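You operate a simulated robot arm through the tools that you are given. There is no shell and no other tool. Be economical: measure what you need, move in short steps, check, and stop when the job is done.

The job below is to be done with a simulated two-armed robot. You get a single attempt, and the scene is never put back.

## Task
Soap the red brush and scrub the scum off the hand washboard.
Fine: hold the light board still while you scrub. Leave the brush on the counter, the clean board on the low bench. What is to be rubbed or washed off counts as gone when no trace of it is left.

The check looks at the end state, three seconds after you hand in, the way a careful person would. Anything else that was tipped, shoved, dropped, spilled or broken makes it a failure.

## Robot
Two 7-joint arms with four-finger grippers on one trunk, on a base that drives. Base frame: it is fixed to the floor where the robot stands at the start and does not move with it; the origin is under the middle of the robot, x ahead of it, y to its left, z up; the surface under the hand at the start is at about z = 900. Units: mm, degrees, N and s.
The left shoulder is at the start at [40, 181, 1179], the right one opposite. With the tool pointing down near the work surface each hand reaches from about 320 to 840 mm from the robot's upright axis, wherever it stands, measured 20 degrees to its own side. Places, roughly: green soap block [800, 1200, 900]; seat of the wooden bench [-300, -800, 600]; worktop of the grey counter [600, 100, 900]. Payload 3.67 kg a hand.
Tool frame (each hand has its own): the origin (TCP) lies between the finger pads and is the grasp point; the fingertips stand 28 mm ahead of it; z points along the fingers, y is the line along which they close. The gripper opens to 112 mm. The gripper's body begins 73 mm behind the TCP.
Orientation is told as [roll, pitch, yaw] about the base's x, y, z axes, in that order, counted from this pose: with the fingers straight down and closing along the base's y, the tool's x points along the base's -x, its y along +y and its z along -z.

## Interface
- The arms move only by the tool nudge_tool. It takes "left_rows", "right_rows" or both (then of equal length, played together; a hand with none holds still); each is a list of rows, each a list of 3 entries, a list of its own where there are three numbers: the shift along the tool's x, y, z in units of 200 mm (1.0 is 200 mm), then the turn, a rotation vector about the tool's x, y, z in units of 120 degrees (1.0 is 120 degrees), then the gripper command, from -1 (fully open) to 1 (shut), values between in proportion. In form: [[[x, y, z], [ax, ay, az], grip], ...]. A call has 1 to 12 rows; each row is the pose to reach, as a shift and turn from the pose commanded when the call began, along the tool's axes at that moment. A call with a number of a shift or a turn outside -1 to 1 is refused whole. A row lasts 0.2 s, in which the tool goes at most 50 mm and 8.6 degrees; a call with a longer step from one row to the next is refused whole, and so is a gripper value outside its range. A pose out of reach is approached as far as the arm can. The call stops where the force on the tool passes 50 N (or 10 N more than at its start, if that is more) or the arm is blocked; 0.2 s more then pass. The fingers move at their own pace and stop on an object; they squeeze with about 34 N. The grip force told is the motor's: it shows also when the fingers shut on nothing. Time passes only in rows, and 0.2 s behind the last, so rows that repeat a pose let the fingers close. The reply holds the time, the measured pose of the TCP, the force on the tool along the base axes, the opening and the grip force, in the units named above and with some noise, with the torque about the TCP (base axes, N m) and any sound that the robot's microphone picked up.
- Cameras (640 x 400 px; columns grow to the right, rows downward): "scene" is now at [108, -12.6, 1415.1]; the picture's right is [-0.16, -0.99, 0.00], its down [-0.51, 0.08, -0.86] and it looks along [0.84, -0.14, -0.52] (base axes); focal length 214 px, centre (320, 200). "left" rides on the left gripper at [60, 18, -104] in its tool frame; the picture's right is [-0.29, 0.96, 0.00], its down [-0.80, -0.24, -0.55] and it looks along [-0.53, -0.16, 0.83] (tool axes); focal length 234 px, centre (320, 200). "right" rides on the right gripper at [60, -18, -104] in its tool frame; the picture's right is [0.29, 0.96, 0.00], its down [-0.80, 0.24, -0.55] and it looks along [-0.53, 0.16, 0.83] (tool axes); focal length 234 px, centre (320, 200). There is no depth. A picture from a camera that has moved, and an enlarged one, comes with that camera's place and axes in the base frame and with its lens.
- get_image(camera): a new picture of that camera. The clock stands still meanwhile.
- raise_lower(by): slides the trunk up (or, below 0, down) by that many mm; the arms and the scene camera ride with it, the base frame stays. It gives what a move gives, with no picture.
- steer(legs): drives the robot by 1 to 6 legs, each [ahead, left, turn to the left] in mm, mm and degrees, along the robot's own axes; the way and the turn of a leg run together, so that a leg with both is an arc; at most 1500 mm and 180 degrees a leg. The arms and the cameras ride along, it lands a little off, and it stops where it bumps. It gives what a move gives.
- aim_head(pan, tilt): turns the head with the scene camera to pan (to the left, within 86 degrees either way) and tilt (down, from -29 to 69), counted from straight ahead of the robot. It gives what a move gives.
- inspect(camera, box): a new picture of the part [left, top, right, bottom] of that camera's present view, enlarged. The clock stands still meanwhile.
- sign_off(): hands the job in; it is judged then, once.

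Go step by step. Nothing tells you exact positions but the pictures and the camera data: compare them with the known pose of the tool, close in by small moves and look again before you grip or let go. The budget is 120 turns and 108 pictures, counting those below and the enlarged ones. Unless the task says otherwise, let go and move clear before handing in, and close with one line.

The tools are called after "Call:" as a command line: name --argument value ..., lists and objects as JSON in quotes. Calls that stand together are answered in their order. nudge_tool: Moves the arms, as the interface text tells. Its arguments: {"type":"object","properties":{"left_rows":{"type":"array","items":{"type":"array"}},"right_rows":{"type":"array","items":{"type":"array"}}},"required":[]} The other tools are called the same way: raise_lower (by) slides the trunk up or down; steer (legs) drives the base; aim_head (pan, tilt) turns the head that bears the scene camera; get_image (camera) takes a picture; inspect (camera, box) takes an enlarged picture of a part of a camera's view; sign_off () hands the job in.

At the start:

```text
time: 0.0
left_tcp_pos: [388.2, 408.6, 1262.7]
left_orientation: [0.0, 0.0, 0.0]
left_contact_force: [0.7, -0.2, 0.8]
left_ft_torque: [0.01, 0.02, 0.01]
left_grip_width: 112.0
left_gripper_force: 0.0
right_tcp_pos: [427.3, 37.9, 1296.8]
right_orientation: [0.0, 0.0, -0.1]
right_contact_force: [0.8, -1.0, -0.8]
right_ft_torque: [0.0, 0.01, -0.01]
right_grip_width: 111.8
right_gripper_force: 0.1
trunk travel left (down, up): [-300.0, 214.0]
robot x, y, heading: [2.1, -1.6, -0.1]
head pan, tilt: [-9.3, 31.1]
```

scene: 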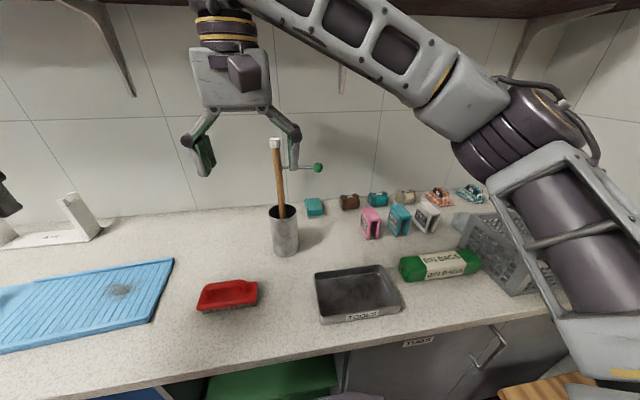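
right: 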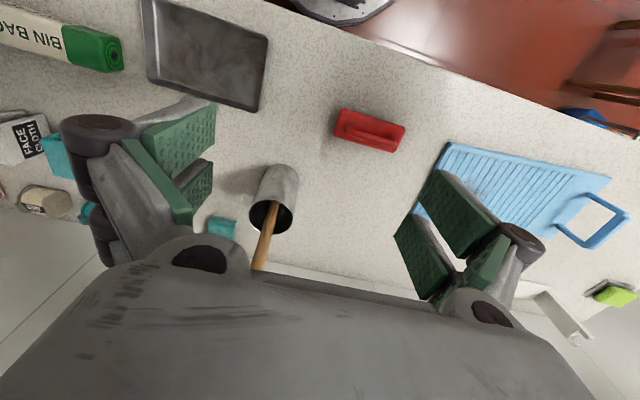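
left: 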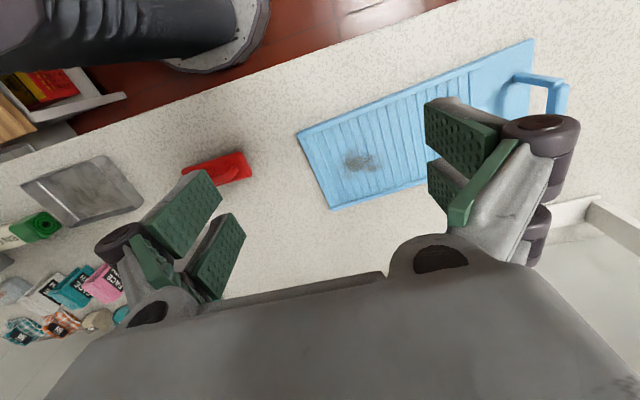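

I see the blue washboard with a dark scum patch on the counter to the left, the red brush nearer the middle, and the green soap far left. I'll look around with the head first.

Call:
aim_head --pan 50 --tilt 30

Call:
get_image --camera "scene"

Call:
aim_head --pan -80 --tilt 40

Call:
get_image --camera "scene"

Call:
aim_head --pan 15 --tilt 45

Call:
get_image --camera "scene"

```text
time: 1.3
left_tcp_pos: [389.1, 409.8, 1261.9]
left_orientation: [0.0, 0.0, -0.1]
left_contact_force: [-0.1, -0.2, -0.2]
left_ft_torque: [0.02, 0.0, -0.03]
left_grip_width: 111.9
left_gripper_force: 0.1
right_tcp_pos: [426.1, 39.2, 1296.9]
right_orientation: [0.0, 0.0, 0.1]
right_contact_force: [-0.6, 1.2, 0.2]
right_ft_torque: [0.0, -0.03, 0.01]
right_grip_width: 112.0
right_gripper_force: 0.1
trunk travel left (down, up): [-300.0, 214.0]
robot x, y, heading: [-1.4, 0.2, 0.1]
head pan, tilt: [50.0, 30.0]
```

```text
104 pictures are left
camera scene: at [77.4, 71.2, 1416.8], right [0.77, -0.64, 0.0], down [-0.32, -0.38, -0.87], along [0.56, 0.66, -0.5], focal length 214 px, centre (320, 200)
```

scene: 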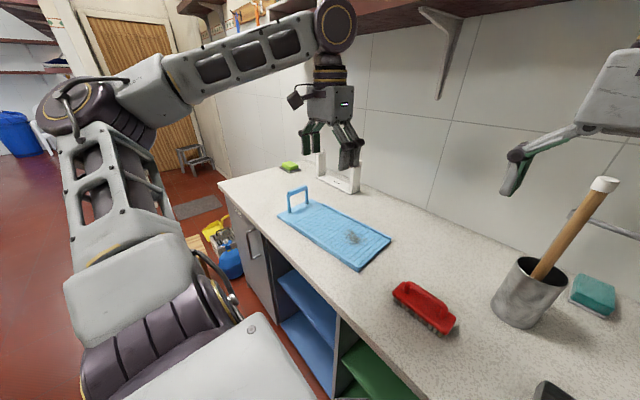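

```text
time: 3.4
left_tcp_pos: [387.5, 408.6, 1262.3]
left_orientation: [0.0, 0.0, 0.0]
left_contact_force: [0.4, 1.0, -0.5]
left_ft_torque: [-0.01, 0.02, -0.03]
left_grip_width: 112.0
left_gripper_force: 0.1
right_tcp_pos: [426.1, 38.7, 1297.6]
right_orientation: [-0.1, 0.0, 0.0]
right_contact_force: [0.4, 0.6, 0.1]
right_ft_torque: [0.0, 0.01, -0.01]
right_grip_width: 112.1
right_gripper_force: 0.1
trunk travel left (down, up): [-300.0, 214.0]
robot x, y, heading: [-2.4, -0.9, -0.1]
head pan, tilt: [-80.0, 40.0]
```

```text
103 pictures are left
camera scene: at [34.0, -81.8, 1401.5], right [-0.98, -0.17, 0.0], down [-0.11, 0.63, -0.77], along [0.13, -0.75, -0.64], focal length 214 px, centre (320, 200)
```

scene: 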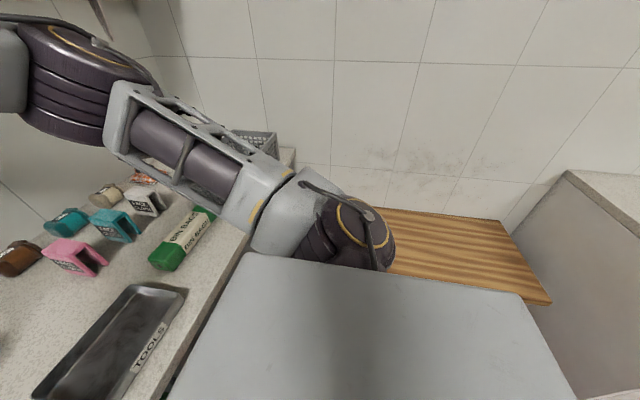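

```text
time: 5.1
left_tcp_pos: [387.8, 409.4, 1262.4]
left_orientation: [0.0, -0.1, -0.1]
left_contact_force: [0.0, -0.5, 0.6]
left_ft_torque: [0.0, -0.01, 0.01]
left_grip_width: 111.9
left_gripper_force: 0.0
right_tcp_pos: [428.5, 38.7, 1296.6]
right_orientation: [0.0, 0.0, 0.0]
right_contact_force: [-0.4, 0.0, 0.0]
right_ft_torque: [-0.01, -0.01, 0.0]
right_grip_width: 112.0
right_gripper_force: 0.0
trunk travel left (down, up): [-300.0, 214.0]
robot x, y, heading: [-0.4, 1.5, 0.1]
head pan, tilt: [15.0, 45.0]
```

```text
102 pictures are left
camera scene: at [97.8, 22.9, 1394.2], right [0.26, -0.97, 0.0], down [-0.68, -0.18, -0.71], along [0.68, 0.18, -0.71], focal length 214 px, centre (320, 200)
```

scene: 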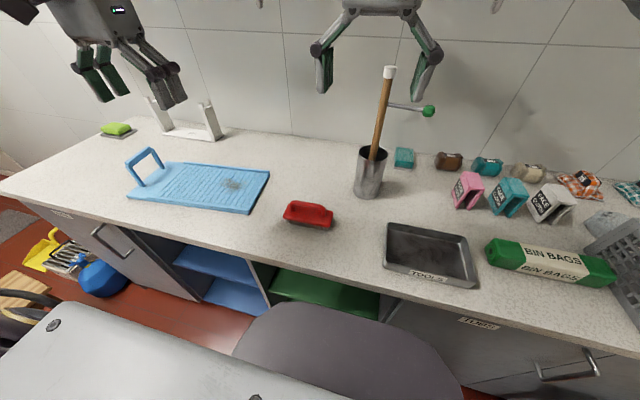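

The board carries an upright arched handle at its left end and lies about at (600, 350). I enlarge the brush, board and soap.

Call:
inspect --camera "scene" --box '[90, 100, 290, 225]'

Call:
inspect --camera "scene" --box '[260, 180, 360, 243]'

Call:
inspect --camera "right" --box '[300, 80, 640, 292]'

Call:
inspect --camera "left" --box '[270, 20, 600, 226]'

```text
3.20 times, centred on (190, 162) of scene
camera zoom: at [97.8, 22.9, 1394.2], right [0.26, -0.97, 0.0], down [-0.68, -0.18, -0.71], along [0.68, 0.18, -0.71], focal length 686 px, centre (736, 320)
```

zoom: 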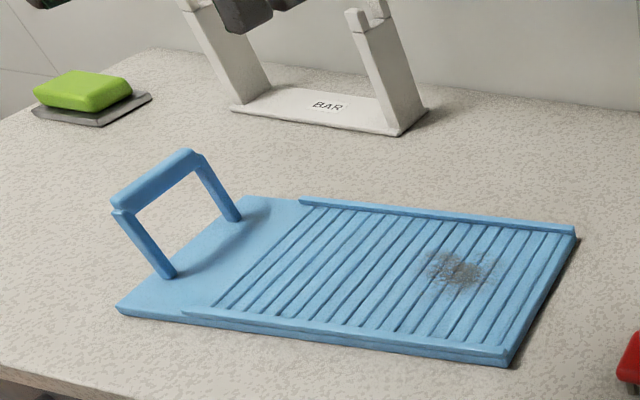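

```text
6.35 times, centred on (310, 212) of scene
camera zoom: at [97.8, 22.9, 1394.2], right [0.26, -0.97, 0.0], down [-0.68, -0.18, -0.71], along [0.68, 0.18, -0.71], focal length 1362 px, centre (384, 127)
```

zoom: 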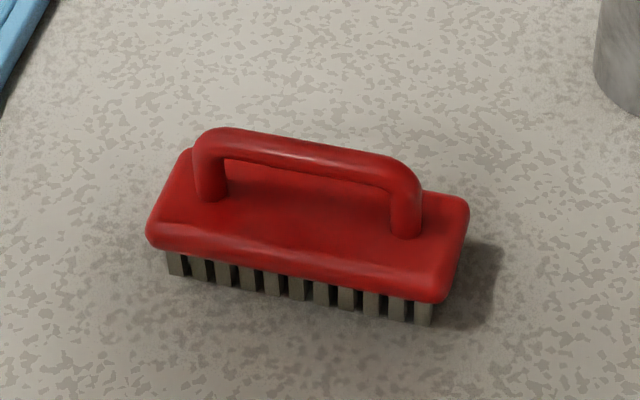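

```text
1.88 times, centred on (470, 186) of right
camera zoom: at [366.8, 19.6, 1400.4], right [-0.29, 0.96, 0.0], down [0.8, 0.24, 0.55], along [0.53, 0.16, -0.83], focal length 441 px, centre (38, 226)
```

zoom: 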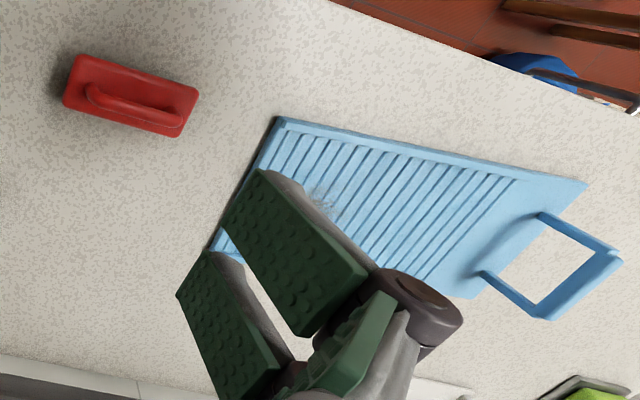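

```text
1.94 times, centred on (435, 123) of left
camera zoom: at [327.9, 427.9, 1366.0], right [0.29, 0.96, 0.0], down [0.8, -0.24, 0.55], along [0.53, -0.16, -0.83], focal length 454 px, centre (97, 349)
```

zoom: 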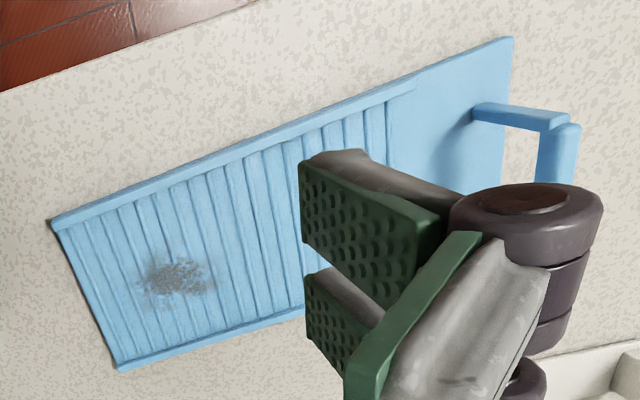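

Board is about 420×195 mm, handle crossbar near (520,750,985), scum near (559,450), brush near (482,160). I check the floor to the left and right before driving.

Call:
aim_head --pan 86 --tilt 35

Call:
get_image --camera "scene"

Call:
aim_head --pan -86 --tilt 60

Call:
get_image --camera "scene"

Call:
aim_head --pan 40 --tilt 65

Call:
get_image --camera "scene"

```text
time: 6.5
left_tcp_pos: [388.5, 408.9, 1262.3]
left_orientation: [0.0, 0.0, -0.1]
left_contact_force: [-0.2, -0.5, -0.2]
left_ft_torque: [-0.01, 0.01, -0.02]
left_grip_width: 112.3
left_gripper_force: 0.0
right_tcp_pos: [427.2, 37.6, 1296.1]
right_orientation: [0.0, 0.0, -0.1]
right_contact_force: [-0.5, 0.4, 0.5]
right_ft_torque: [0.01, -0.02, 0.04]
right_grip_width: 111.8
right_gripper_force: 0.0
trunk travel left (down, up): [-300.0, 214.0]
robot x, y, heading: [-1.3, 0.1, 0.1]
head pan, tilt: [85.9, 35.0]
```

```text
97 pictures are left
camera scene: at [25.5, 89.8, 1409.1], right [1.0, -0.07, 0.0], down [-0.04, -0.57, -0.82], along [0.06, 0.82, -0.57], focal length 214 px, centre (320, 200)
```

scene: 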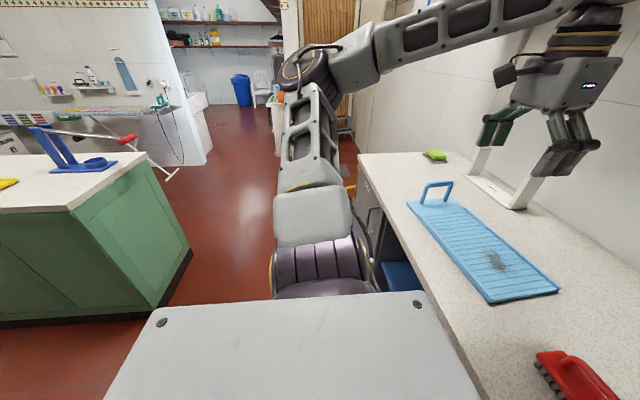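

```text
time: 9.1
left_tcp_pos: [388.4, 409.3, 1262.3]
left_orientation: [0.0, 0.0, 0.0]
left_contact_force: [0.2, 0.0, -1.0]
left_ft_torque: [0.06, 0.03, 0.01]
left_grip_width: 111.9
left_gripper_force: 0.0
right_tcp_pos: [426.2, 38.6, 1296.3]
right_orientation: [0.0, 0.0, -0.1]
right_contact_force: [-0.6, -0.3, 0.5]
right_ft_torque: [-0.02, 0.02, 0.02]
right_grip_width: 111.9
right_gripper_force: 0.0
trunk travel left (down, up): [-300.0, 214.0]
robot x, y, heading: [0.4, -3.6, 0.0]
head pan, tilt: [-85.9, 60.0]
```

```text
96 pictures are left
camera scene: at [24.0, -64.5, 1374.8], right [-1.0, -0.07, 0.0], down [-0.06, 0.86, -0.5], along [0.04, -0.5, -0.87], focal length 214 px, centre (320, 200)
```

scene: 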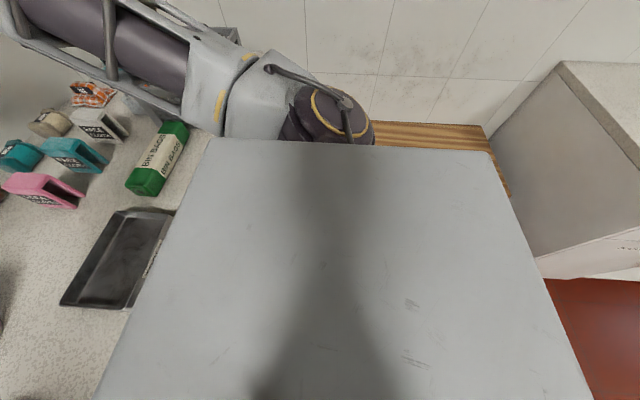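

```text
time: 11.2
left_tcp_pos: [388.1, 408.4, 1261.6]
left_orientation: [0.1, 0.0, 0.0]
left_contact_force: [0.5, 0.0, -1.0]
left_ft_torque: [-0.03, 0.0, 0.0]
left_grip_width: 111.9
left_gripper_force: 0.1
right_tcp_pos: [427.1, 38.6, 1296.8]
right_orientation: [-0.1, 0.1, 0.0]
right_contact_force: [0.6, 0.1, 0.0]
right_ft_torque: [-0.02, 0.03, 0.0]
right_grip_width: 112.0
right_gripper_force: 0.0
trunk travel left (down, up): [-300.0, 214.0]
robot x, y, heading: [-1.0, -1.1, -0.0]
head pan, tilt: [40.0, 65.0]
```

```text
95 pictures are left
camera scene: at [65.7, 40.9, 1369.2], right [0.64, -0.77, 0.0], down [-0.69, -0.58, -0.42], along [0.32, 0.27, -0.91], focal length 214 px, centre (320, 200)
```

scene: 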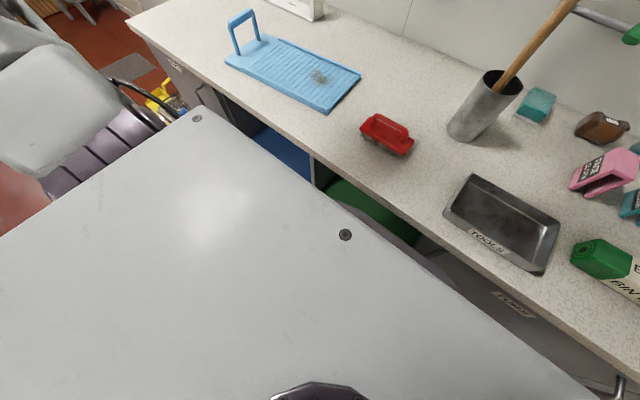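

Soap sits near (748,1160,930), the floor to the left is clear to y≈1400. I drive left 480 mm so brush and board handle are both in easy reach.

Call:
steer --legs '[[0, 480, 0]]'

Call:
aim_head --pan -20 --tilt 50

Call:
get_image --camera "scene"

Call:
get_image --camera "left"

```text
time: 14.1
left_tcp_pos: [389.0, 886.3, 1261.3]
left_orientation: [0.0, 0.0, -0.2]
left_contact_force: [0.5, 0.0, 0.6]
left_ft_torque: [-0.01, 0.0, 0.02]
left_grip_width: 112.1
left_gripper_force: 0.1
right_tcp_pos: [427.8, 513.8, 1296.4]
right_orientation: [0.0, 0.1, -0.1]
right_contact_force: [-0.3, -0.3, -0.5]
right_ft_torque: [0.02, 0.0, 0.03]
right_grip_width: 112.0
right_gripper_force: 0.0
trunk travel left (down, up): [-300.0, 214.0]
robot x, y, heading: [2.6, 478.1, 0.0]
head pan, tilt: [40.0, 65.0]
```

```text
time: 15.4
left_tcp_pos: [389.3, 885.3, 1262.4]
left_orientation: [-0.1, 0.0, -0.1]
left_contact_force: [0.1, 0.5, 1.0]
left_ft_torque: [-0.01, -0.01, 0.0]
left_grip_width: 111.9
left_gripper_force: 0.1
right_tcp_pos: [427.0, 516.1, 1297.0]
right_orientation: [0.0, 0.0, -0.1]
right_contact_force: [-0.5, 0.6, 0.9]
right_ft_torque: [-0.01, 0.01, 0.0]
right_grip_width: 112.0
right_gripper_force: 0.0
trunk travel left (down, up): [-300.0, 214.0]
robot x, y, heading: [2.7, 478.9, -0.2]
head pan, tilt: [-20.0, 50.0]
```

```text
94 pictures are left
camera scene: at [91.9, 452.7, 1387.3], right [-0.34, -0.94, 0.0], down [-0.72, 0.26, -0.64], along [0.6, -0.22, -0.77], focal length 214 px, centre (320, 200)
```

scene: 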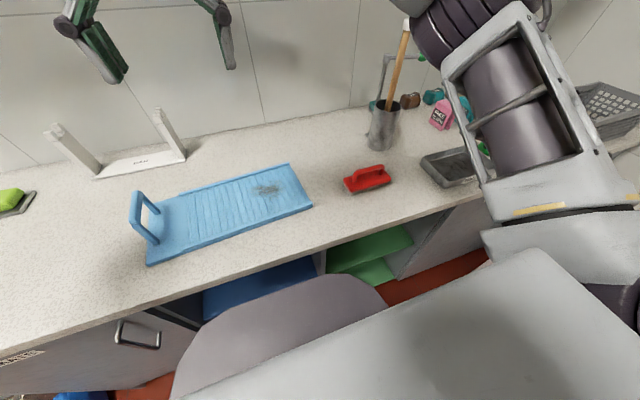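

```text
93 pictures are left
camera left: at [328.7, 904.6, 1366.0], right [0.29, 0.96, 0.0], down [0.8, -0.24, 0.55], along [0.53, -0.16, -0.83], focal length 234 px, centre (320, 200)
```

left: 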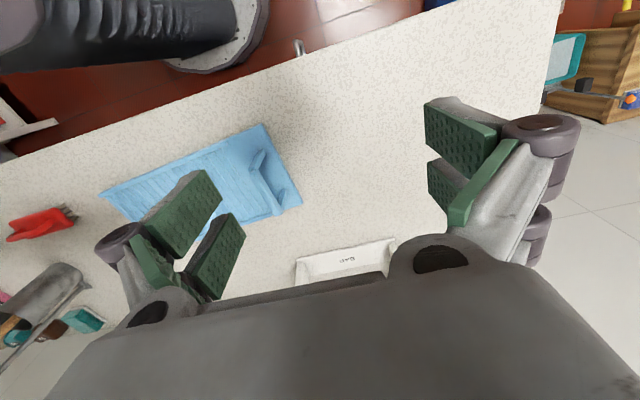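

I take the right hand toward the brush, turning it so the fingers close across the brush handle (along x).

Call:
nudge_tool --right_rows '[[[-0.026, -0.086, 0.03], [0, 0, 0.068], -1], [[-0.053, -0.173, 0.06], [0, 0, 0.136], -1], [[-0.079, -0.259, 0.09], [0, 0, 0.205], -1], [[-0.105, -0.345, 0.12], [0, 0, 0.273], -1], [[-0.132, -0.432, 0.15], [0, 0, 0.341], -1], [[-0.158, -0.518, 0.18], [0, 0, 0.409], -1], [[-0.185, -0.605, 0.21], [0, 0, 0.477], -1], [[-0.211, -0.691, 0.24], [0, 0, 0.545], -1], [[-0.237, -0.777, 0.28], [0, 0, 0.614], -1], [[-0.264, -0.864, 0.32], [0, 0, 0.682], -1], [[-0.29, -0.95, 0.35], [0, 0, 0.75], -1]]'

Call:
get_image --camera "right"

Call:
inspect --camera "scene" --box '[320, 140, 416, 200]'

```text
time: 17.8
left_tcp_pos: [389.0, 884.1, 1263.1]
left_orientation: [-0.1, 0.0, -0.2]
left_contact_force: [0.1, 0.3, 0.1]
left_ft_torque: [0.02, 0.02, 0.0]
left_grip_width: 112.1
left_gripper_force: 0.1
right_tcp_pos: [485.9, 323.3, 1225.9]
right_orientation: [0.0, 0.1, -90.3]
right_contact_force: [0.5, 0.2, -0.6]
right_ft_torque: [-0.01, 0.0, -0.02]
right_grip_width: 111.9
right_gripper_force: 0.0
trunk travel left (down, up): [-300.0, 214.0]
robot x, y, heading: [2.6, 473.7, 0.1]
head pan, tilt: [-20.0, 50.0]
```

```text
92 pictures are left
camera right: at [467.1, 383.0, 1330.3], right [0.96, 0.28, 0.0], down [0.24, -0.8, 0.55], along [0.16, -0.53, -0.83], focal length 234 px, centre (320, 200)
```

right: 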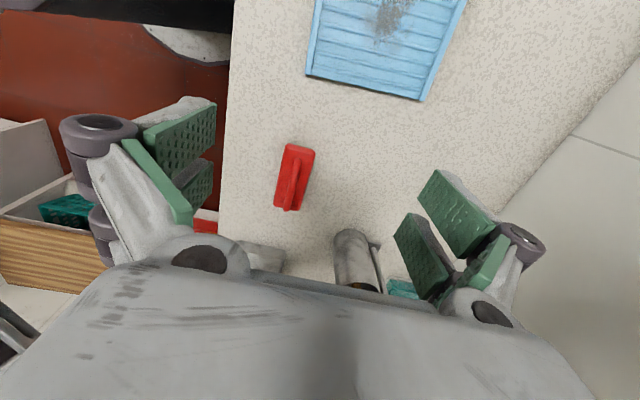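

```text
6.67 times, centred on (368, 170) of scene
camera zoom: at [91.9, 451.6, 1387.3], right [-0.34, -0.94, 0.0], down [-0.72, 0.26, -0.64], along [0.6, -0.22, -0.77], focal length 1430 px, centre (0, 400)
```

zoom: 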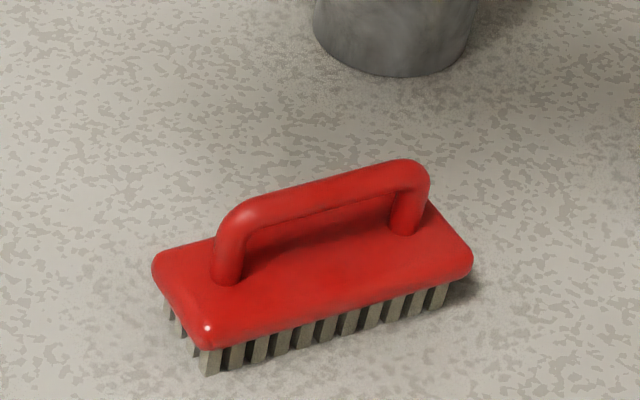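

Brush centre estimates agree on about (474,163) with the bar near z≈970. I descend to above it and look again.

Call:
nudge_tool --right_rows '[[[-0.16, -0.012, 0.1], [0, 0, 0], -1], [[-0.32, -0.024, 0.25], [0, 0, 0], -1], [[-0.48, -0.036, 0.42], [0, 0, 0], -1], [[-0.64, -0.048, 0.6], [0, 0, 0], -1], [[-0.8, -0.06, 0.78], [0, 0, 0], -1], [[-0.8, -0.06, 0.78], [0, 0, 0], -0.2]]'

Call:
get_image --camera "right"

Call:
inspect --camera "scene" --box '[300, 80, 460, 180]'

```text
time: 19.2
left_tcp_pos: [388.5, 887.2, 1262.3]
left_orientation: [0.0, -0.1, -0.1]
left_contact_force: [0.0, 0.2, 0.1]
left_ft_torque: [-0.03, 0.0, -0.01]
left_grip_width: 112.0
left_gripper_force: 0.0
right_tcp_pos: [473.9, 163.0, 1070.6]
right_orientation: [0.0, 0.0, -90.0]
right_contact_force: [0.0, 0.3, 0.6]
right_ft_torque: [-0.01, 0.0, -0.04]
right_grip_width: 67.7
right_gripper_force: 0.1
trunk travel left (down, up): [-300.0, 214.0]
robot x, y, heading: [0.6, 479.5, 0.1]
head pan, tilt: [-20.0, 50.0]
```

```text
90 pictures are left
camera right: at [455.3, 223.4, 1173.6], right [0.96, 0.29, 0.0], down [0.24, -0.8, 0.55], along [0.16, -0.53, -0.83], focal length 234 px, centre (320, 200)
```

right: 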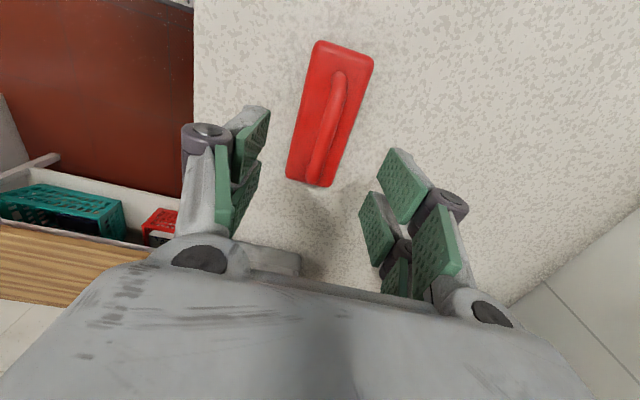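

```text
4.00 times, centred on (380, 130) of scene
camera zoom: at [92.1, 453.4, 1387.4], right [-0.34, -0.94, 0.0], down [-0.72, 0.26, -0.64], along [0.6, -0.22, -0.77], focal length 858 px, centre (80, 480)
```

zoom: 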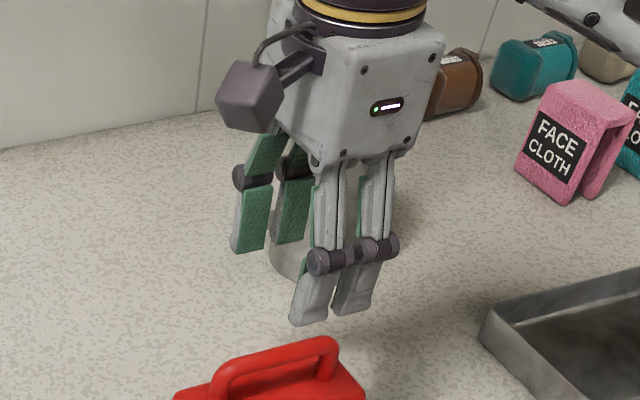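

Refined: bar centre about (481,160), yaw about 2–3° off. I descend to z≈972 and check before closing.

Call:
nudge_tool --right_rows '[[[-0.005, 0.02, 0.15], [0, 0, -0.02], -0.2], [[-0.015, 0.035, 0.32], [0, 0, -0.02], -0.2], [[-0.015, 0.035, 0.42], [0, 0, -0.02], -0.2], [[-0.015, 0.035, 0.49], [0, 0, -0.02], -0.2]]'

Call:
get_image --camera "right"

Call:
inspect --camera "scene" --box '[320, 120, 416, 200]'

```text
time: 20.2
left_tcp_pos: [388.2, 886.3, 1261.5]
left_orientation: [0.0, -0.1, -0.1]
left_contact_force: [-0.8, -0.3, -0.5]
left_ft_torque: [-0.01, 0.03, -0.02]
left_grip_width: 111.9
left_gripper_force: 0.0
right_tcp_pos: [479.8, 160.2, 971.3]
right_orientation: [-0.1, -0.1, -87.7]
right_contact_force: [-0.2, -0.6, -0.1]
right_ft_torque: [-0.03, -0.01, 0.01]
right_grip_width: 67.1
right_gripper_force: 0.1
trunk travel left (down, up): [-300.0, 214.0]
robot x, y, heading: [3.0, 478.4, -0.0]
head pan, tilt: [-20.0, 50.0]
```

```text
88 pictures are left
camera right: at [458.7, 219.4, 1075.7], right [0.95, 0.33, 0.0], down [0.27, -0.79, 0.55], along [0.18, -0.52, -0.83], focal length 234 px, centre (320, 200)
```

right: 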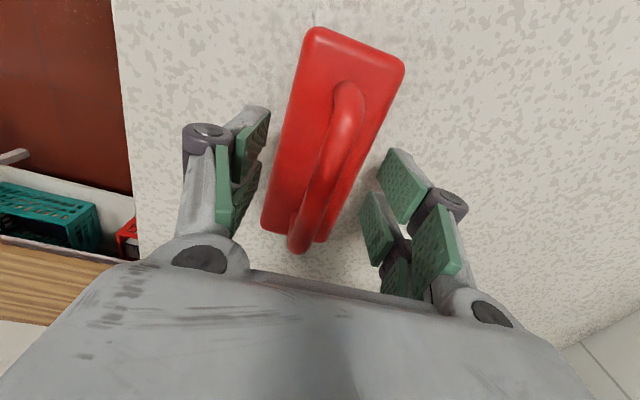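

```text
5.00 times, centred on (368, 160) of scene
camera zoom: at [92.0, 452.2, 1387.3], right [-0.34, -0.94, 0.0], down [-0.72, 0.26, -0.64], along [0.6, -0.22, -0.77], focal length 1072 px, centre (80, 400)
```

zoom: 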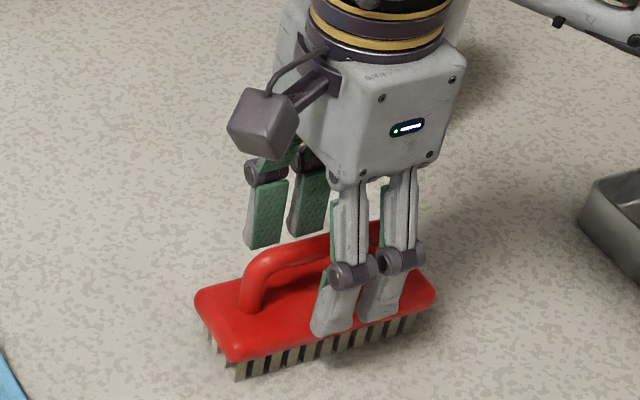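

The bar lies between the fingers at the grasp point. I close and then lift slightly.

Call:
nudge_tool --right_rows '[[[0, 0, 0.0], [0, 0, 0], 1], [[0, 0, 0], [0, 0, 0], 1], [[0, 0, 0], [0, 0, 0], 1], [[0, 0, 0], [0, 0, 0], 1], [[0, 0, -0.1], [0, 0, 0], 1], [[0, 0, -0.25], [0, 0, 0], 1], [[0, 0, -0.5], [0, 0, 0], 1], [[0, 0, -0.75], [0, 0, 0], 1]]'

Call:
get_image --camera "right"

Call:
get_image --camera "scene"

```text
time: 22.0
left_tcp_pos: [388.8, 884.9, 1262.6]
left_orientation: [0.0, 0.0, -0.1]
left_contact_force: [0.1, -0.4, 0.6]
left_ft_torque: [0.0, 0.01, 0.0]
left_grip_width: 112.2
left_gripper_force: 0.0
right_tcp_pos: [480.1, 161.3, 1122.5]
right_orientation: [0.1, -0.1, -87.7]
right_contact_force: [-0.2, 0.9, -1.9]
right_ft_torque: [-0.01, 0.01, 0.02]
right_grip_width: 12.3
right_gripper_force: 33.8
trunk travel left (down, up): [-300.0, 214.0]
robot x, y, heading: [0.9, 474.1, -0.1]
head pan, tilt: [-20.0, 50.0]
```

```text
86 pictures are left
camera right: at [459.0, 220.9, 1226.7], right [0.95, 0.33, 0.0], down [0.27, -0.79, 0.55], along [0.18, -0.52, -0.83], focal length 234 px, centre (320, 200)
```

right: 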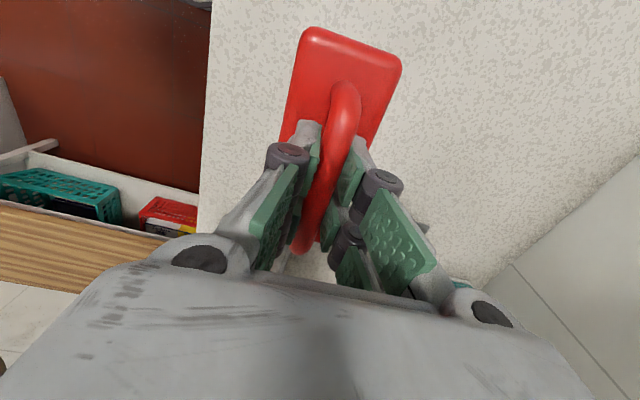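

```text
85 pictures are left
camera scene: at [91.9, 452.7, 1387.5], right [-0.34, -0.94, 0.0], down [-0.72, 0.26, -0.64], along [0.6, -0.22, -0.77], focal length 214 px, centre (320, 200)
```

scene: 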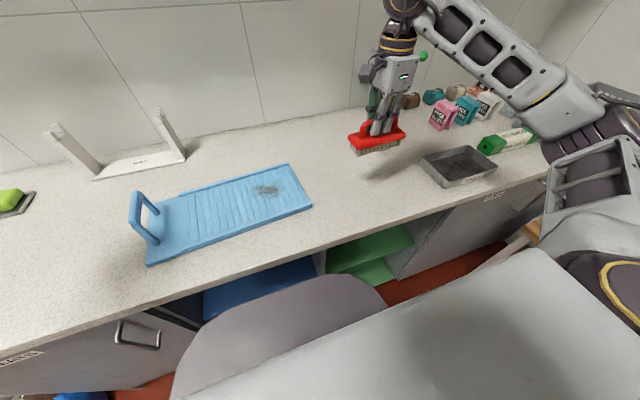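

The brush is held firmly (bristle bottom about 71 mm below the TCP). I raise it and drive to the soap, turning left so the right hand reaches it.

Call:
nudge_tool --right_rows '[[[0, 0, -0.2], [0, 0, 0], 1], [[0, 0, -0.4], [0, 0, 0], 1]]'

Call:
steer --legs '[[0, 425, 0], [0, 0, 38]]'

Call:
aim_head --pan -20 --tilt 40

Call:
get_image --camera "scene"

```text
time: 22.6
left_tcp_pos: [390.6, 886.6, 1262.4]
left_orientation: [-0.1, -0.1, -0.1]
left_contact_force: [-0.5, 0.4, -0.5]
left_ft_torque: [-0.01, -0.01, 0.0]
left_grip_width: 112.1
left_gripper_force: 0.0
right_tcp_pos: [480.3, 163.0, 1204.7]
right_orientation: [0.0, 0.0, -87.7]
right_contact_force: [-0.2, -0.2, -0.7]
right_ft_torque: [-0.02, -0.02, 0.02]
right_grip_width: 12.2
right_gripper_force: 33.7
trunk travel left (down, up): [-300.0, 214.0]
robot x, y, heading: [-0.2, 475.8, -0.1]
head pan, tilt: [-20.0, 50.0]
```

```text
time: 27.3
left_tcp_pos: [54.2, 1466.0, 1262.5]
left_orientation: [0.0, 0.1, 38.0]
left_contact_force: [0.1, -0.8, -0.1]
left_ft_torque: [-0.02, -0.02, -0.01]
left_grip_width: 112.1
left_gripper_force: 0.1
right_tcp_pos: [572.4, 953.5, 1204.5]
right_orientation: [0.1, 0.0, -49.4]
right_contact_force: [-0.1, -0.4, -0.3]
right_ft_torque: [0.02, -0.01, 0.0]
right_grip_width: 12.3
right_gripper_force: 34.1
trunk travel left (down, up): [-300.0, 214.0]
robot x, y, heading: [5.1, 902.5, 38.2]
head pan, tilt: [-20.0, 50.0]
```

```text
time: 28.0
left_tcp_pos: [54.7, 1466.3, 1262.6]
left_orientation: [0.0, -0.1, 38.1]
left_contact_force: [-0.6, 0.6, -0.4]
left_ft_torque: [0.0, 0.0, 0.02]
left_grip_width: 112.0
left_gripper_force: 0.0
right_tcp_pos: [572.7, 953.7, 1203.5]
right_orientation: [0.1, 0.0, -49.6]
right_contact_force: [-0.8, 0.7, -1.4]
right_ft_torque: [-0.01, -0.02, 0.03]
right_grip_width: 12.4
right_gripper_force: 34.1
trunk travel left (down, up): [-300.0, 214.0]
robot x, y, heading: [1.2, 901.6, 38.2]
head pan, tilt: [-20.0, 40.0]
```

```text
84 pictures are left
camera scene: at [96.7, 945.0, 1401.4], right [0.31, -0.95, 0.0], down [-0.61, -0.2, -0.77], along [0.73, 0.24, -0.64], focal length 214 px, centre (320, 200)
```

scene: 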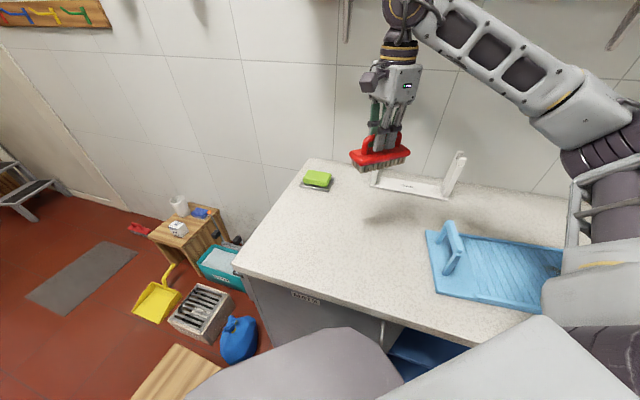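

Call:
inspect --camera "scene" --box '[280, 140, 376, 200]'

Call:
get_image --camera "right"

```text
6.67 times, centred on (328, 170) of scene
camera zoom: at [96.7, 945.0, 1401.4], right [0.31, -0.95, 0.0], down [-0.61, -0.2, -0.77], along [0.73, 0.24, -0.64], focal length 1430 px, centre (267, 400)
```

zoom: 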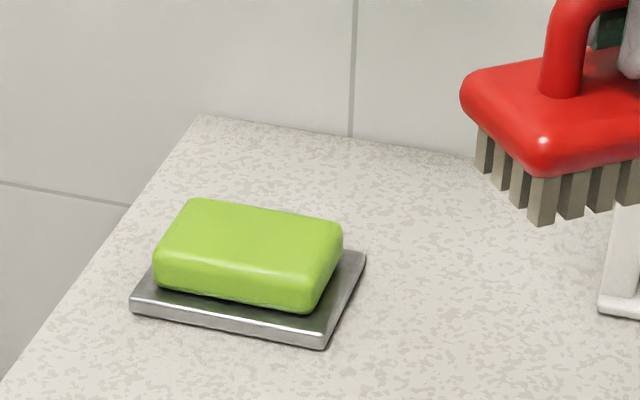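

```text
82 pictures are left
camera right: at [519.5, 986.7, 1307.2], right [0.54, 0.84, 0.0], down [0.7, -0.45, 0.55], along [0.47, -0.3, -0.83], focal length 234 px, centre (320, 200)
```

right: 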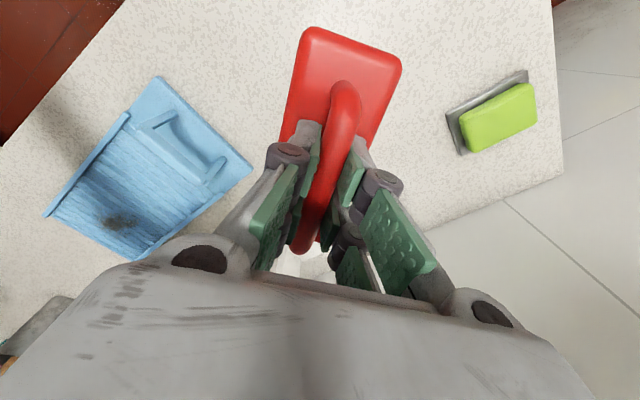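

Soap top centre is about (757,1172,≈936), on its dish. I move the brush over it in two stages, turning it to lie along the soap.

Call:
nudge_tool --right_rows '[[[0.02, 0.14, 0.0], [0, 0, 0.067], 1], [[0.05, 0.28, 0.0], [0, 0, 0.134], 1], [[0.07, 0.42, 0.0], [0, 0, 0.2], 1], [[0.09, 0.56, 0.0], [0, 0, 0.267], 1], [[0.115, 0.7, 0.0], [0, 0, 0.333], 1]]'

```text
time: 29.2
left_tcp_pos: [54.5, 1467.9, 1260.9]
left_orientation: [0.0, 0.0, 38.1]
left_contact_force: [0.2, 0.3, -0.3]
left_ft_torque: [-0.02, 0.02, 0.01]
left_grip_width: 111.8
left_gripper_force: 0.1
right_tcp_pos: [663.9, 1063.0, 1201.9]
right_orientation: [-0.1, -0.1, -89.6]
right_contact_force: [0.4, 0.2, -1.0]
right_ft_torque: [0.02, 0.03, 0.01]
right_grip_width: 12.3
right_gripper_force: 34.2
trunk travel left (down, up): [-300.0, 214.0]
robot x, y, heading: [2.6, 905.6, 38.1]
head pan, tilt: [-20.0, 40.0]
```

Call:
nudge_tool --right_rows '[[[0.13, 0.11, 0.05], [0, 0, 0], 1], [[0.27, 0.23, 0.18], [0, 0, 0], 1], [[0.41, 0.35, 0.32], [0, 0, 0], 1], [[0.545, 0.465, 0.5], [0, 0, 0], 1], [[0.545, 0.465, 0.7], [0, 0, 0], 1]]'

Call:
inspect --camera "scene" --box '[280, 120, 376, 200]'

Call:
get_image --camera "right"

```text
refused: row 4 steps farther than a row can; nothing moved
```

```text
5.00 times, centred on (328, 160) of scene
camera zoom: at [97.2, 946.3, 1401.4], right [0.31, -0.95, 0.0], down [-0.61, -0.2, -0.77], along [0.73, 0.24, -0.64], focal length 1072 px, centre (280, 400)
```

zoom: 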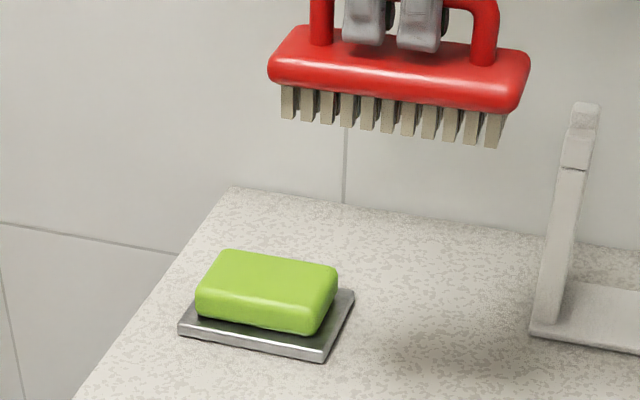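

```text
80 pictures are left
camera right: at [645.6, 1122.5, 1305.9], right [0.96, 0.29, 0.0], down [0.25, -0.8, 0.55], along [0.16, -0.53, -0.83], focal length 234 px, centre (320, 200)
```

right: 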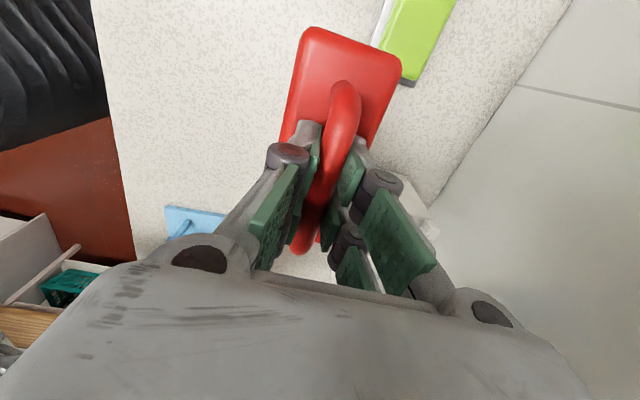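

Call:
nudge_tool --right_rows '[[[0.13, 0.11, 0.05], [0, 0, 0], 1], [[0.26, 0.22, 0.15], [0, 0, 0], 1], [[0.38, 0.32, 0.28], [0, 0, 0], 1], [[0.48, 0.41, 0.42], [0, 0, 0], 1], [[0.545, 0.465, 0.58], [0, 0, 0], 1], [[0.545, 0.465, 0.7], [0, 0, 0], 1]]'

Call:
inspect --camera "scene" --box '[280, 120, 376, 200]'

Call:
get_image --camera "right"

```text
time: 30.6
left_tcp_pos: [55.2, 1465.7, 1262.1]
left_orientation: [0.0, 0.1, 38.2]
left_contact_force: [-0.8, 0.8, 0.2]
left_ft_torque: [0.0, 0.0, 0.01]
left_grip_width: 112.3
left_gripper_force: 0.1
right_tcp_pos: [757.5, 1172.2, 1063.2]
right_orientation: [0.0, 0.0, -89.5]
right_contact_force: [0.1, -0.6, -1.3]
right_ft_torque: [0.01, 0.02, 0.03]
right_grip_width: 12.1
right_gripper_force: 33.9
trunk travel left (down, up): [-300.0, 214.0]
robot x, y, heading: [-1.0, 904.8, 38.2]
head pan, tilt: [-20.0, 40.0]
```

```text
5.00 times, centred on (328, 160) of scene
camera zoom: at [97.5, 944.5, 1401.5], right [0.31, -0.95, 0.0], down [-0.61, -0.2, -0.77], along [0.73, 0.24, -0.64], focal length 1072 px, centre (280, 400)
```

zoom: 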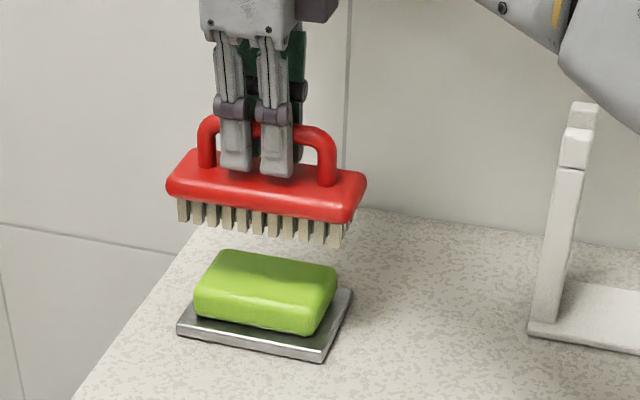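

```text
78 pictures are left
camera right: at [737.7, 1230.6, 1166.6], right [0.95, 0.3, 0.0], down [0.25, -0.8, 0.55], along [0.16, -0.53, -0.83], focal length 234 px, centre (320, 200)
```

right: 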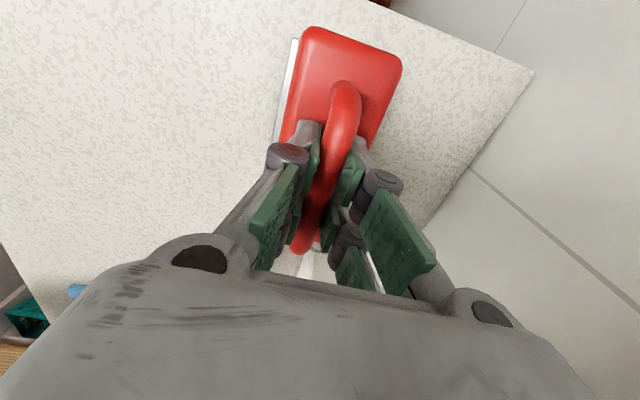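

Aligned over the soap. I lower in small steps, watching the force.

Call:
nudge_tool --right_rows '[[[0, 0, 0.12], [0, 0, 0], 1], [[0, 0, 0.2], [0, 0, 0], 1], [[0, 0, 0.24], [0, 0, 0], 1]]'

Call:
inspect --camera "scene" --box '[280, 120, 376, 200]'

```text
time: 31.4
left_tcp_pos: [53.7, 1465.9, 1262.6]
left_orientation: [-0.1, 0.1, 38.0]
left_contact_force: [0.3, -0.6, -0.5]
left_ft_torque: [-0.02, -0.06, 0.02]
left_grip_width: 111.7
left_gripper_force: 0.0
right_tcp_pos: [755.4, 1172.3, 1015.2]
right_orientation: [0.0, 0.0, -89.6]
right_contact_force: [-0.3, 0.2, -1.2]
right_ft_torque: [-0.01, 0.0, 0.01]
right_grip_width: 12.1
right_gripper_force: 34.0
trunk travel left (down, up): [-300.0, 214.0]
robot x, y, heading: [2.7, 904.3, 38.0]
head pan, tilt: [-20.0, 40.0]
```

```text
5.00 times, centred on (328, 160) of scene
camera zoom: at [96.8, 945.1, 1401.5], right [0.31, -0.95, 0.0], down [-0.61, -0.2, -0.77], along [0.73, 0.24, -0.64], focal length 1072 px, centre (280, 400)
```

zoom: 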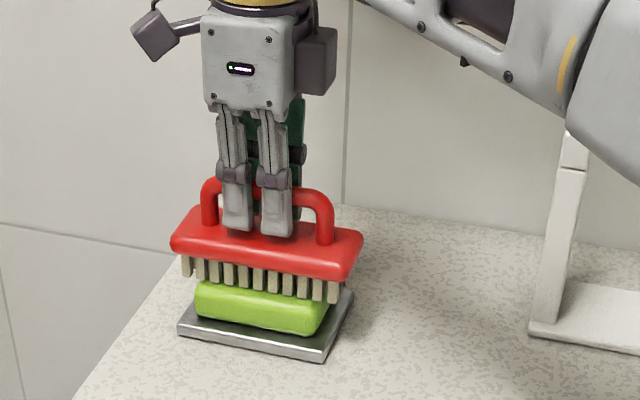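

Call:
nudge_tool --right_rows '[[[0, 0, 0.01], [0, 0, 0], 1], [[0, 0, 0.02], [0, 0, 0], 1], [[0, 0, 0.03], [0, 0, 0], 1], [[0, 0, 0.04], [0, 0, 0], 1]]'

```text
time: 32.4
left_tcp_pos: [52.6, 1465.5, 1263.7]
left_orientation: [0.0, -0.1, 38.1]
left_contact_force: [-0.1, 0.4, 0.8]
left_ft_torque: [-0.04, 0.03, 0.0]
left_grip_width: 111.9
left_gripper_force: 0.1
right_tcp_pos: [755.1, 1171.6, 1012.0]
right_orientation: [0.2, 0.3, -89.5]
right_contact_force: [7.2, 2.7, 27.0]
right_ft_torque: [-0.03, 0.01, 0.06]
right_grip_width: 12.4
right_gripper_force: 34.4
trunk travel left (down, up): [-300.0, 214.0]
robot x, y, heading: [1.4, 905.5, 37.9]
head pan, tilt: [-20.0, 40.0]
```

Contact at about z=1012 with 27 N. I ease off a little and rub gently in short strokes, then lift and look.

Call:
nudge_tool --right_rows '[[[0, 0, -0.013], [0, 0, 0], 1], [[0.04, 0, -0.013], [0, 0, 0], 1], [[0, 0, -0.013], [0, 0, 0], 1], [[-0.04, 0, -0.013], [0, 0, 0], 1], [[0, 0, -0.013], [0, 0, 0], 1], [[0.04, 0, -0.013], [0, 0, 0], 1], [[0, 0, -0.013], [0, 0, 0], 1], [[-0.04, 0, -0.013], [0, 0, 0], 1], [[0, 0, -0.013], [0, 0, 0], 1], [[0, 0, -0.013], [0, 0, 0], 1]]'

Call:
inspect --camera "scene" --box '[280, 120, 376, 200]'

```text
time: 34.6
left_tcp_pos: [53.4, 1465.0, 1263.4]
left_orientation: [0.0, -0.1, 38.1]
left_contact_force: [0.4, 0.1, -0.3]
left_ft_torque: [0.03, 0.0, -0.03]
left_grip_width: 112.2
left_gripper_force: 0.0
right_tcp_pos: [756.2, 1170.0, 1012.2]
right_orientation: [0.1, 0.0, -89.6]
right_contact_force: [0.0, -3.8, 15.8]
right_ft_torque: [-0.15, 0.02, -0.04]
right_grip_width: 12.0
right_gripper_force: 34.0
trunk travel left (down, up): [-300.0, 214.0]
robot x, y, heading: [2.8, 904.4, 37.9]
head pan, tilt: [-20.0, 40.0]
```

```text
5.00 times, centred on (328, 160) of scene
camera zoom: at [94.9, 943.4, 1401.7], right [0.31, -0.95, 0.0], down [-0.61, -0.2, -0.77], along [0.73, 0.24, -0.64], focal length 1072 px, centre (280, 400)
```

zoom: 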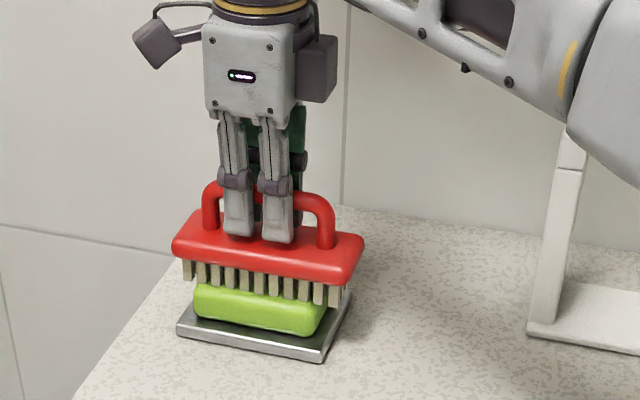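

The soap stayed put. I lift and inspect bristles and soap for suds.

Call:
nudge_tool --right_rows '[[[0, 0, -0.1], [0, 0, 0], 1], [[0, 0, -0.3], [0, 0, 0], 1], [[0, 0, -0.5], [0, 0, 0], 1], [[0, 0, -0.7], [0, 0, 0], 1], [[0, 0, -0.9], [0, 0, 0], 1]]'

Call:
inspect --camera "scene" --box '[280, 80, 376, 200]'

```text
time: 35.8
left_tcp_pos: [52.9, 1467.0, 1262.9]
left_orientation: [-0.1, 0.1, 38.2]
left_contact_force: [-0.1, 0.4, -0.3]
left_ft_torque: [0.0, -0.05, 0.01]
left_grip_width: 111.8
left_gripper_force: 0.0
right_tcp_pos: [751.5, 1172.1, 1191.2]
right_orientation: [0.1, -0.1, -89.5]
right_contact_force: [-0.5, -0.5, -0.8]
right_ft_torque: [0.01, -0.05, 0.01]
right_grip_width: 12.2
right_gripper_force: 34.3
trunk travel left (down, up): [-300.0, 214.0]
robot x, y, heading: [-1.1, 902.6, 37.9]
head pan, tilt: [-20.0, 40.0]
```

```text
3.33 times, centred on (328, 140) of scene
camera zoom: at [93.9, 946.5, 1401.7], right [0.31, -0.95, 0.0], down [-0.61, -0.2, -0.77], along [0.73, 0.24, -0.64], focal length 715 px, centre (293, 400)
```

zoom: 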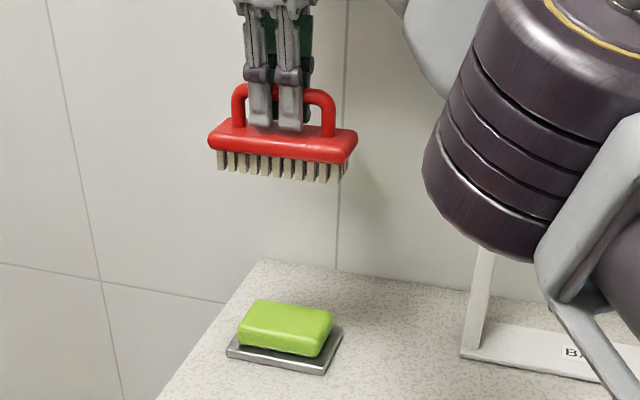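

Call:
inspect --camera "scene" --box '[304, 110, 344, 140]'

```text
13.33 times, centred on (324, 125) of scene
camera zoom: at [93.9, 946.5, 1401.7], right [0.31, -0.95, 0.0], down [-0.61, -0.2, -0.77], along [0.73, 0.24, -0.64], focal length 2860 px, centre (267, 1200)
```

zoom: 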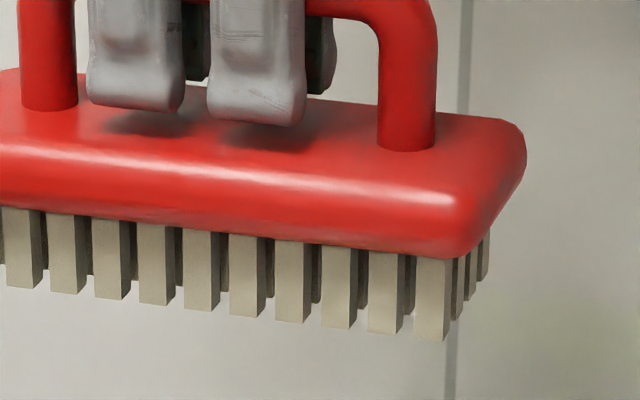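

No change is plainly visible, so to be safe I give the brush a second, somewhat longer rub on the soap.

Call:
nudge_tool --right_rows '[[[0.0, 0.01, 0.2], [0, 0, 0], 1], [[0.0, 0.02, 0.4], [0, 0, 0], 1], [[0.0, 0.02, 0.6], [0, 0, 0], 1], [[0.0, 0.02, 0.8], [0, 0, 0], 1], [[0, 0.02, 0.88], [0, 0, 0], 1], [[0, 0.02, 0.91], [0, 0, 0], 1]]'

Call:
nudge_tool --right_rows '[[[0.0, 0, 0.005], [0, 0, 0], 1], [[0.06, 0, 0.005], [0, 0, 0], 1], [[0.0, 0, 0.005], [0, 0, 0], 1], [[-0.06, 0, 0.005], [0, 0, 0], 1], [[0.0, 0, 0.005], [0, 0, 0], 1], [[0.06, 0, 0.005], [0, 0, 0], 1], [[0.0, 0, 0.005], [0, 0, 0], 1], [[-0.06, 0, 0.005], [0, 0, 0], 1], [[0, 0, 0.005], [0, 0, 0], 1]]'

Call:
inspect --camera "scene" --box '[280, 120, 376, 200]'

```text
time: 37.2
left_tcp_pos: [51.9, 1465.8, 1263.8]
left_orientation: [0.1, -0.1, 38.0]
left_contact_force: [-0.3, -1.2, 0.4]
left_ft_torque: [0.02, 0.0, 0.0]
left_grip_width: 112.1
left_gripper_force: 0.0
right_tcp_pos: [759.8, 1172.7, 1009.8]
right_orientation: [0.3, 0.2, -89.4]
right_contact_force: [1.7, 2.0, 13.6]
right_ft_torque: [-0.68, -0.04, 0.13]
right_grip_width: 12.0
right_gripper_force: 33.2
trunk travel left (down, up): [-300.0, 214.0]
robot x, y, heading: [2.2, 905.9, 37.8]
head pan, tilt: [-20.0, 40.0]
```

```text
time: 39.2
left_tcp_pos: [51.7, 1464.5, 1263.9]
left_orientation: [0.0, -0.1, 38.0]
left_contact_force: [-0.3, 0.5, -0.7]
left_ft_torque: [-0.04, -0.02, 0.01]
left_grip_width: 111.8
left_gripper_force: 0.1
right_tcp_pos: [757.6, 1169.0, 1010.6]
right_orientation: [0.2, 0.0, -89.7]
right_contact_force: [-0.8, -6.8, 26.6]
right_ft_torque: [0.07, 0.03, 0.04]
right_grip_width: 12.2
right_gripper_force: 34.2
trunk travel left (down, up): [-300.0, 214.0]
robot x, y, heading: [-3.1, 904.9, 38.5]
head pan, tilt: [-20.0, 40.0]
```

```text
5.00 times, centred on (328, 160) of scene
camera zoom: at [93.5, 943.6, 1401.8], right [0.31, -0.95, 0.0], down [-0.61, -0.2, -0.77], along [0.73, 0.24, -0.64], focal length 1072 px, centre (280, 400)
```

zoom: 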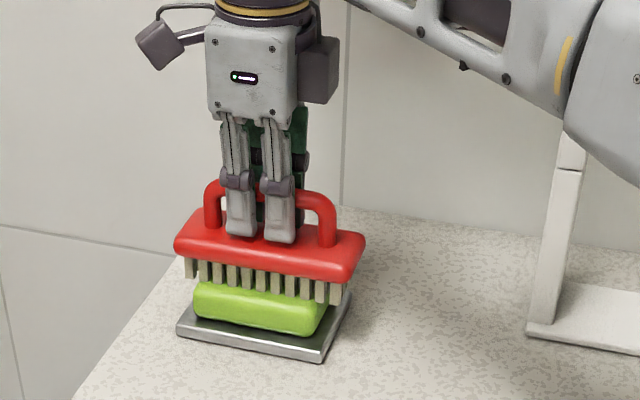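

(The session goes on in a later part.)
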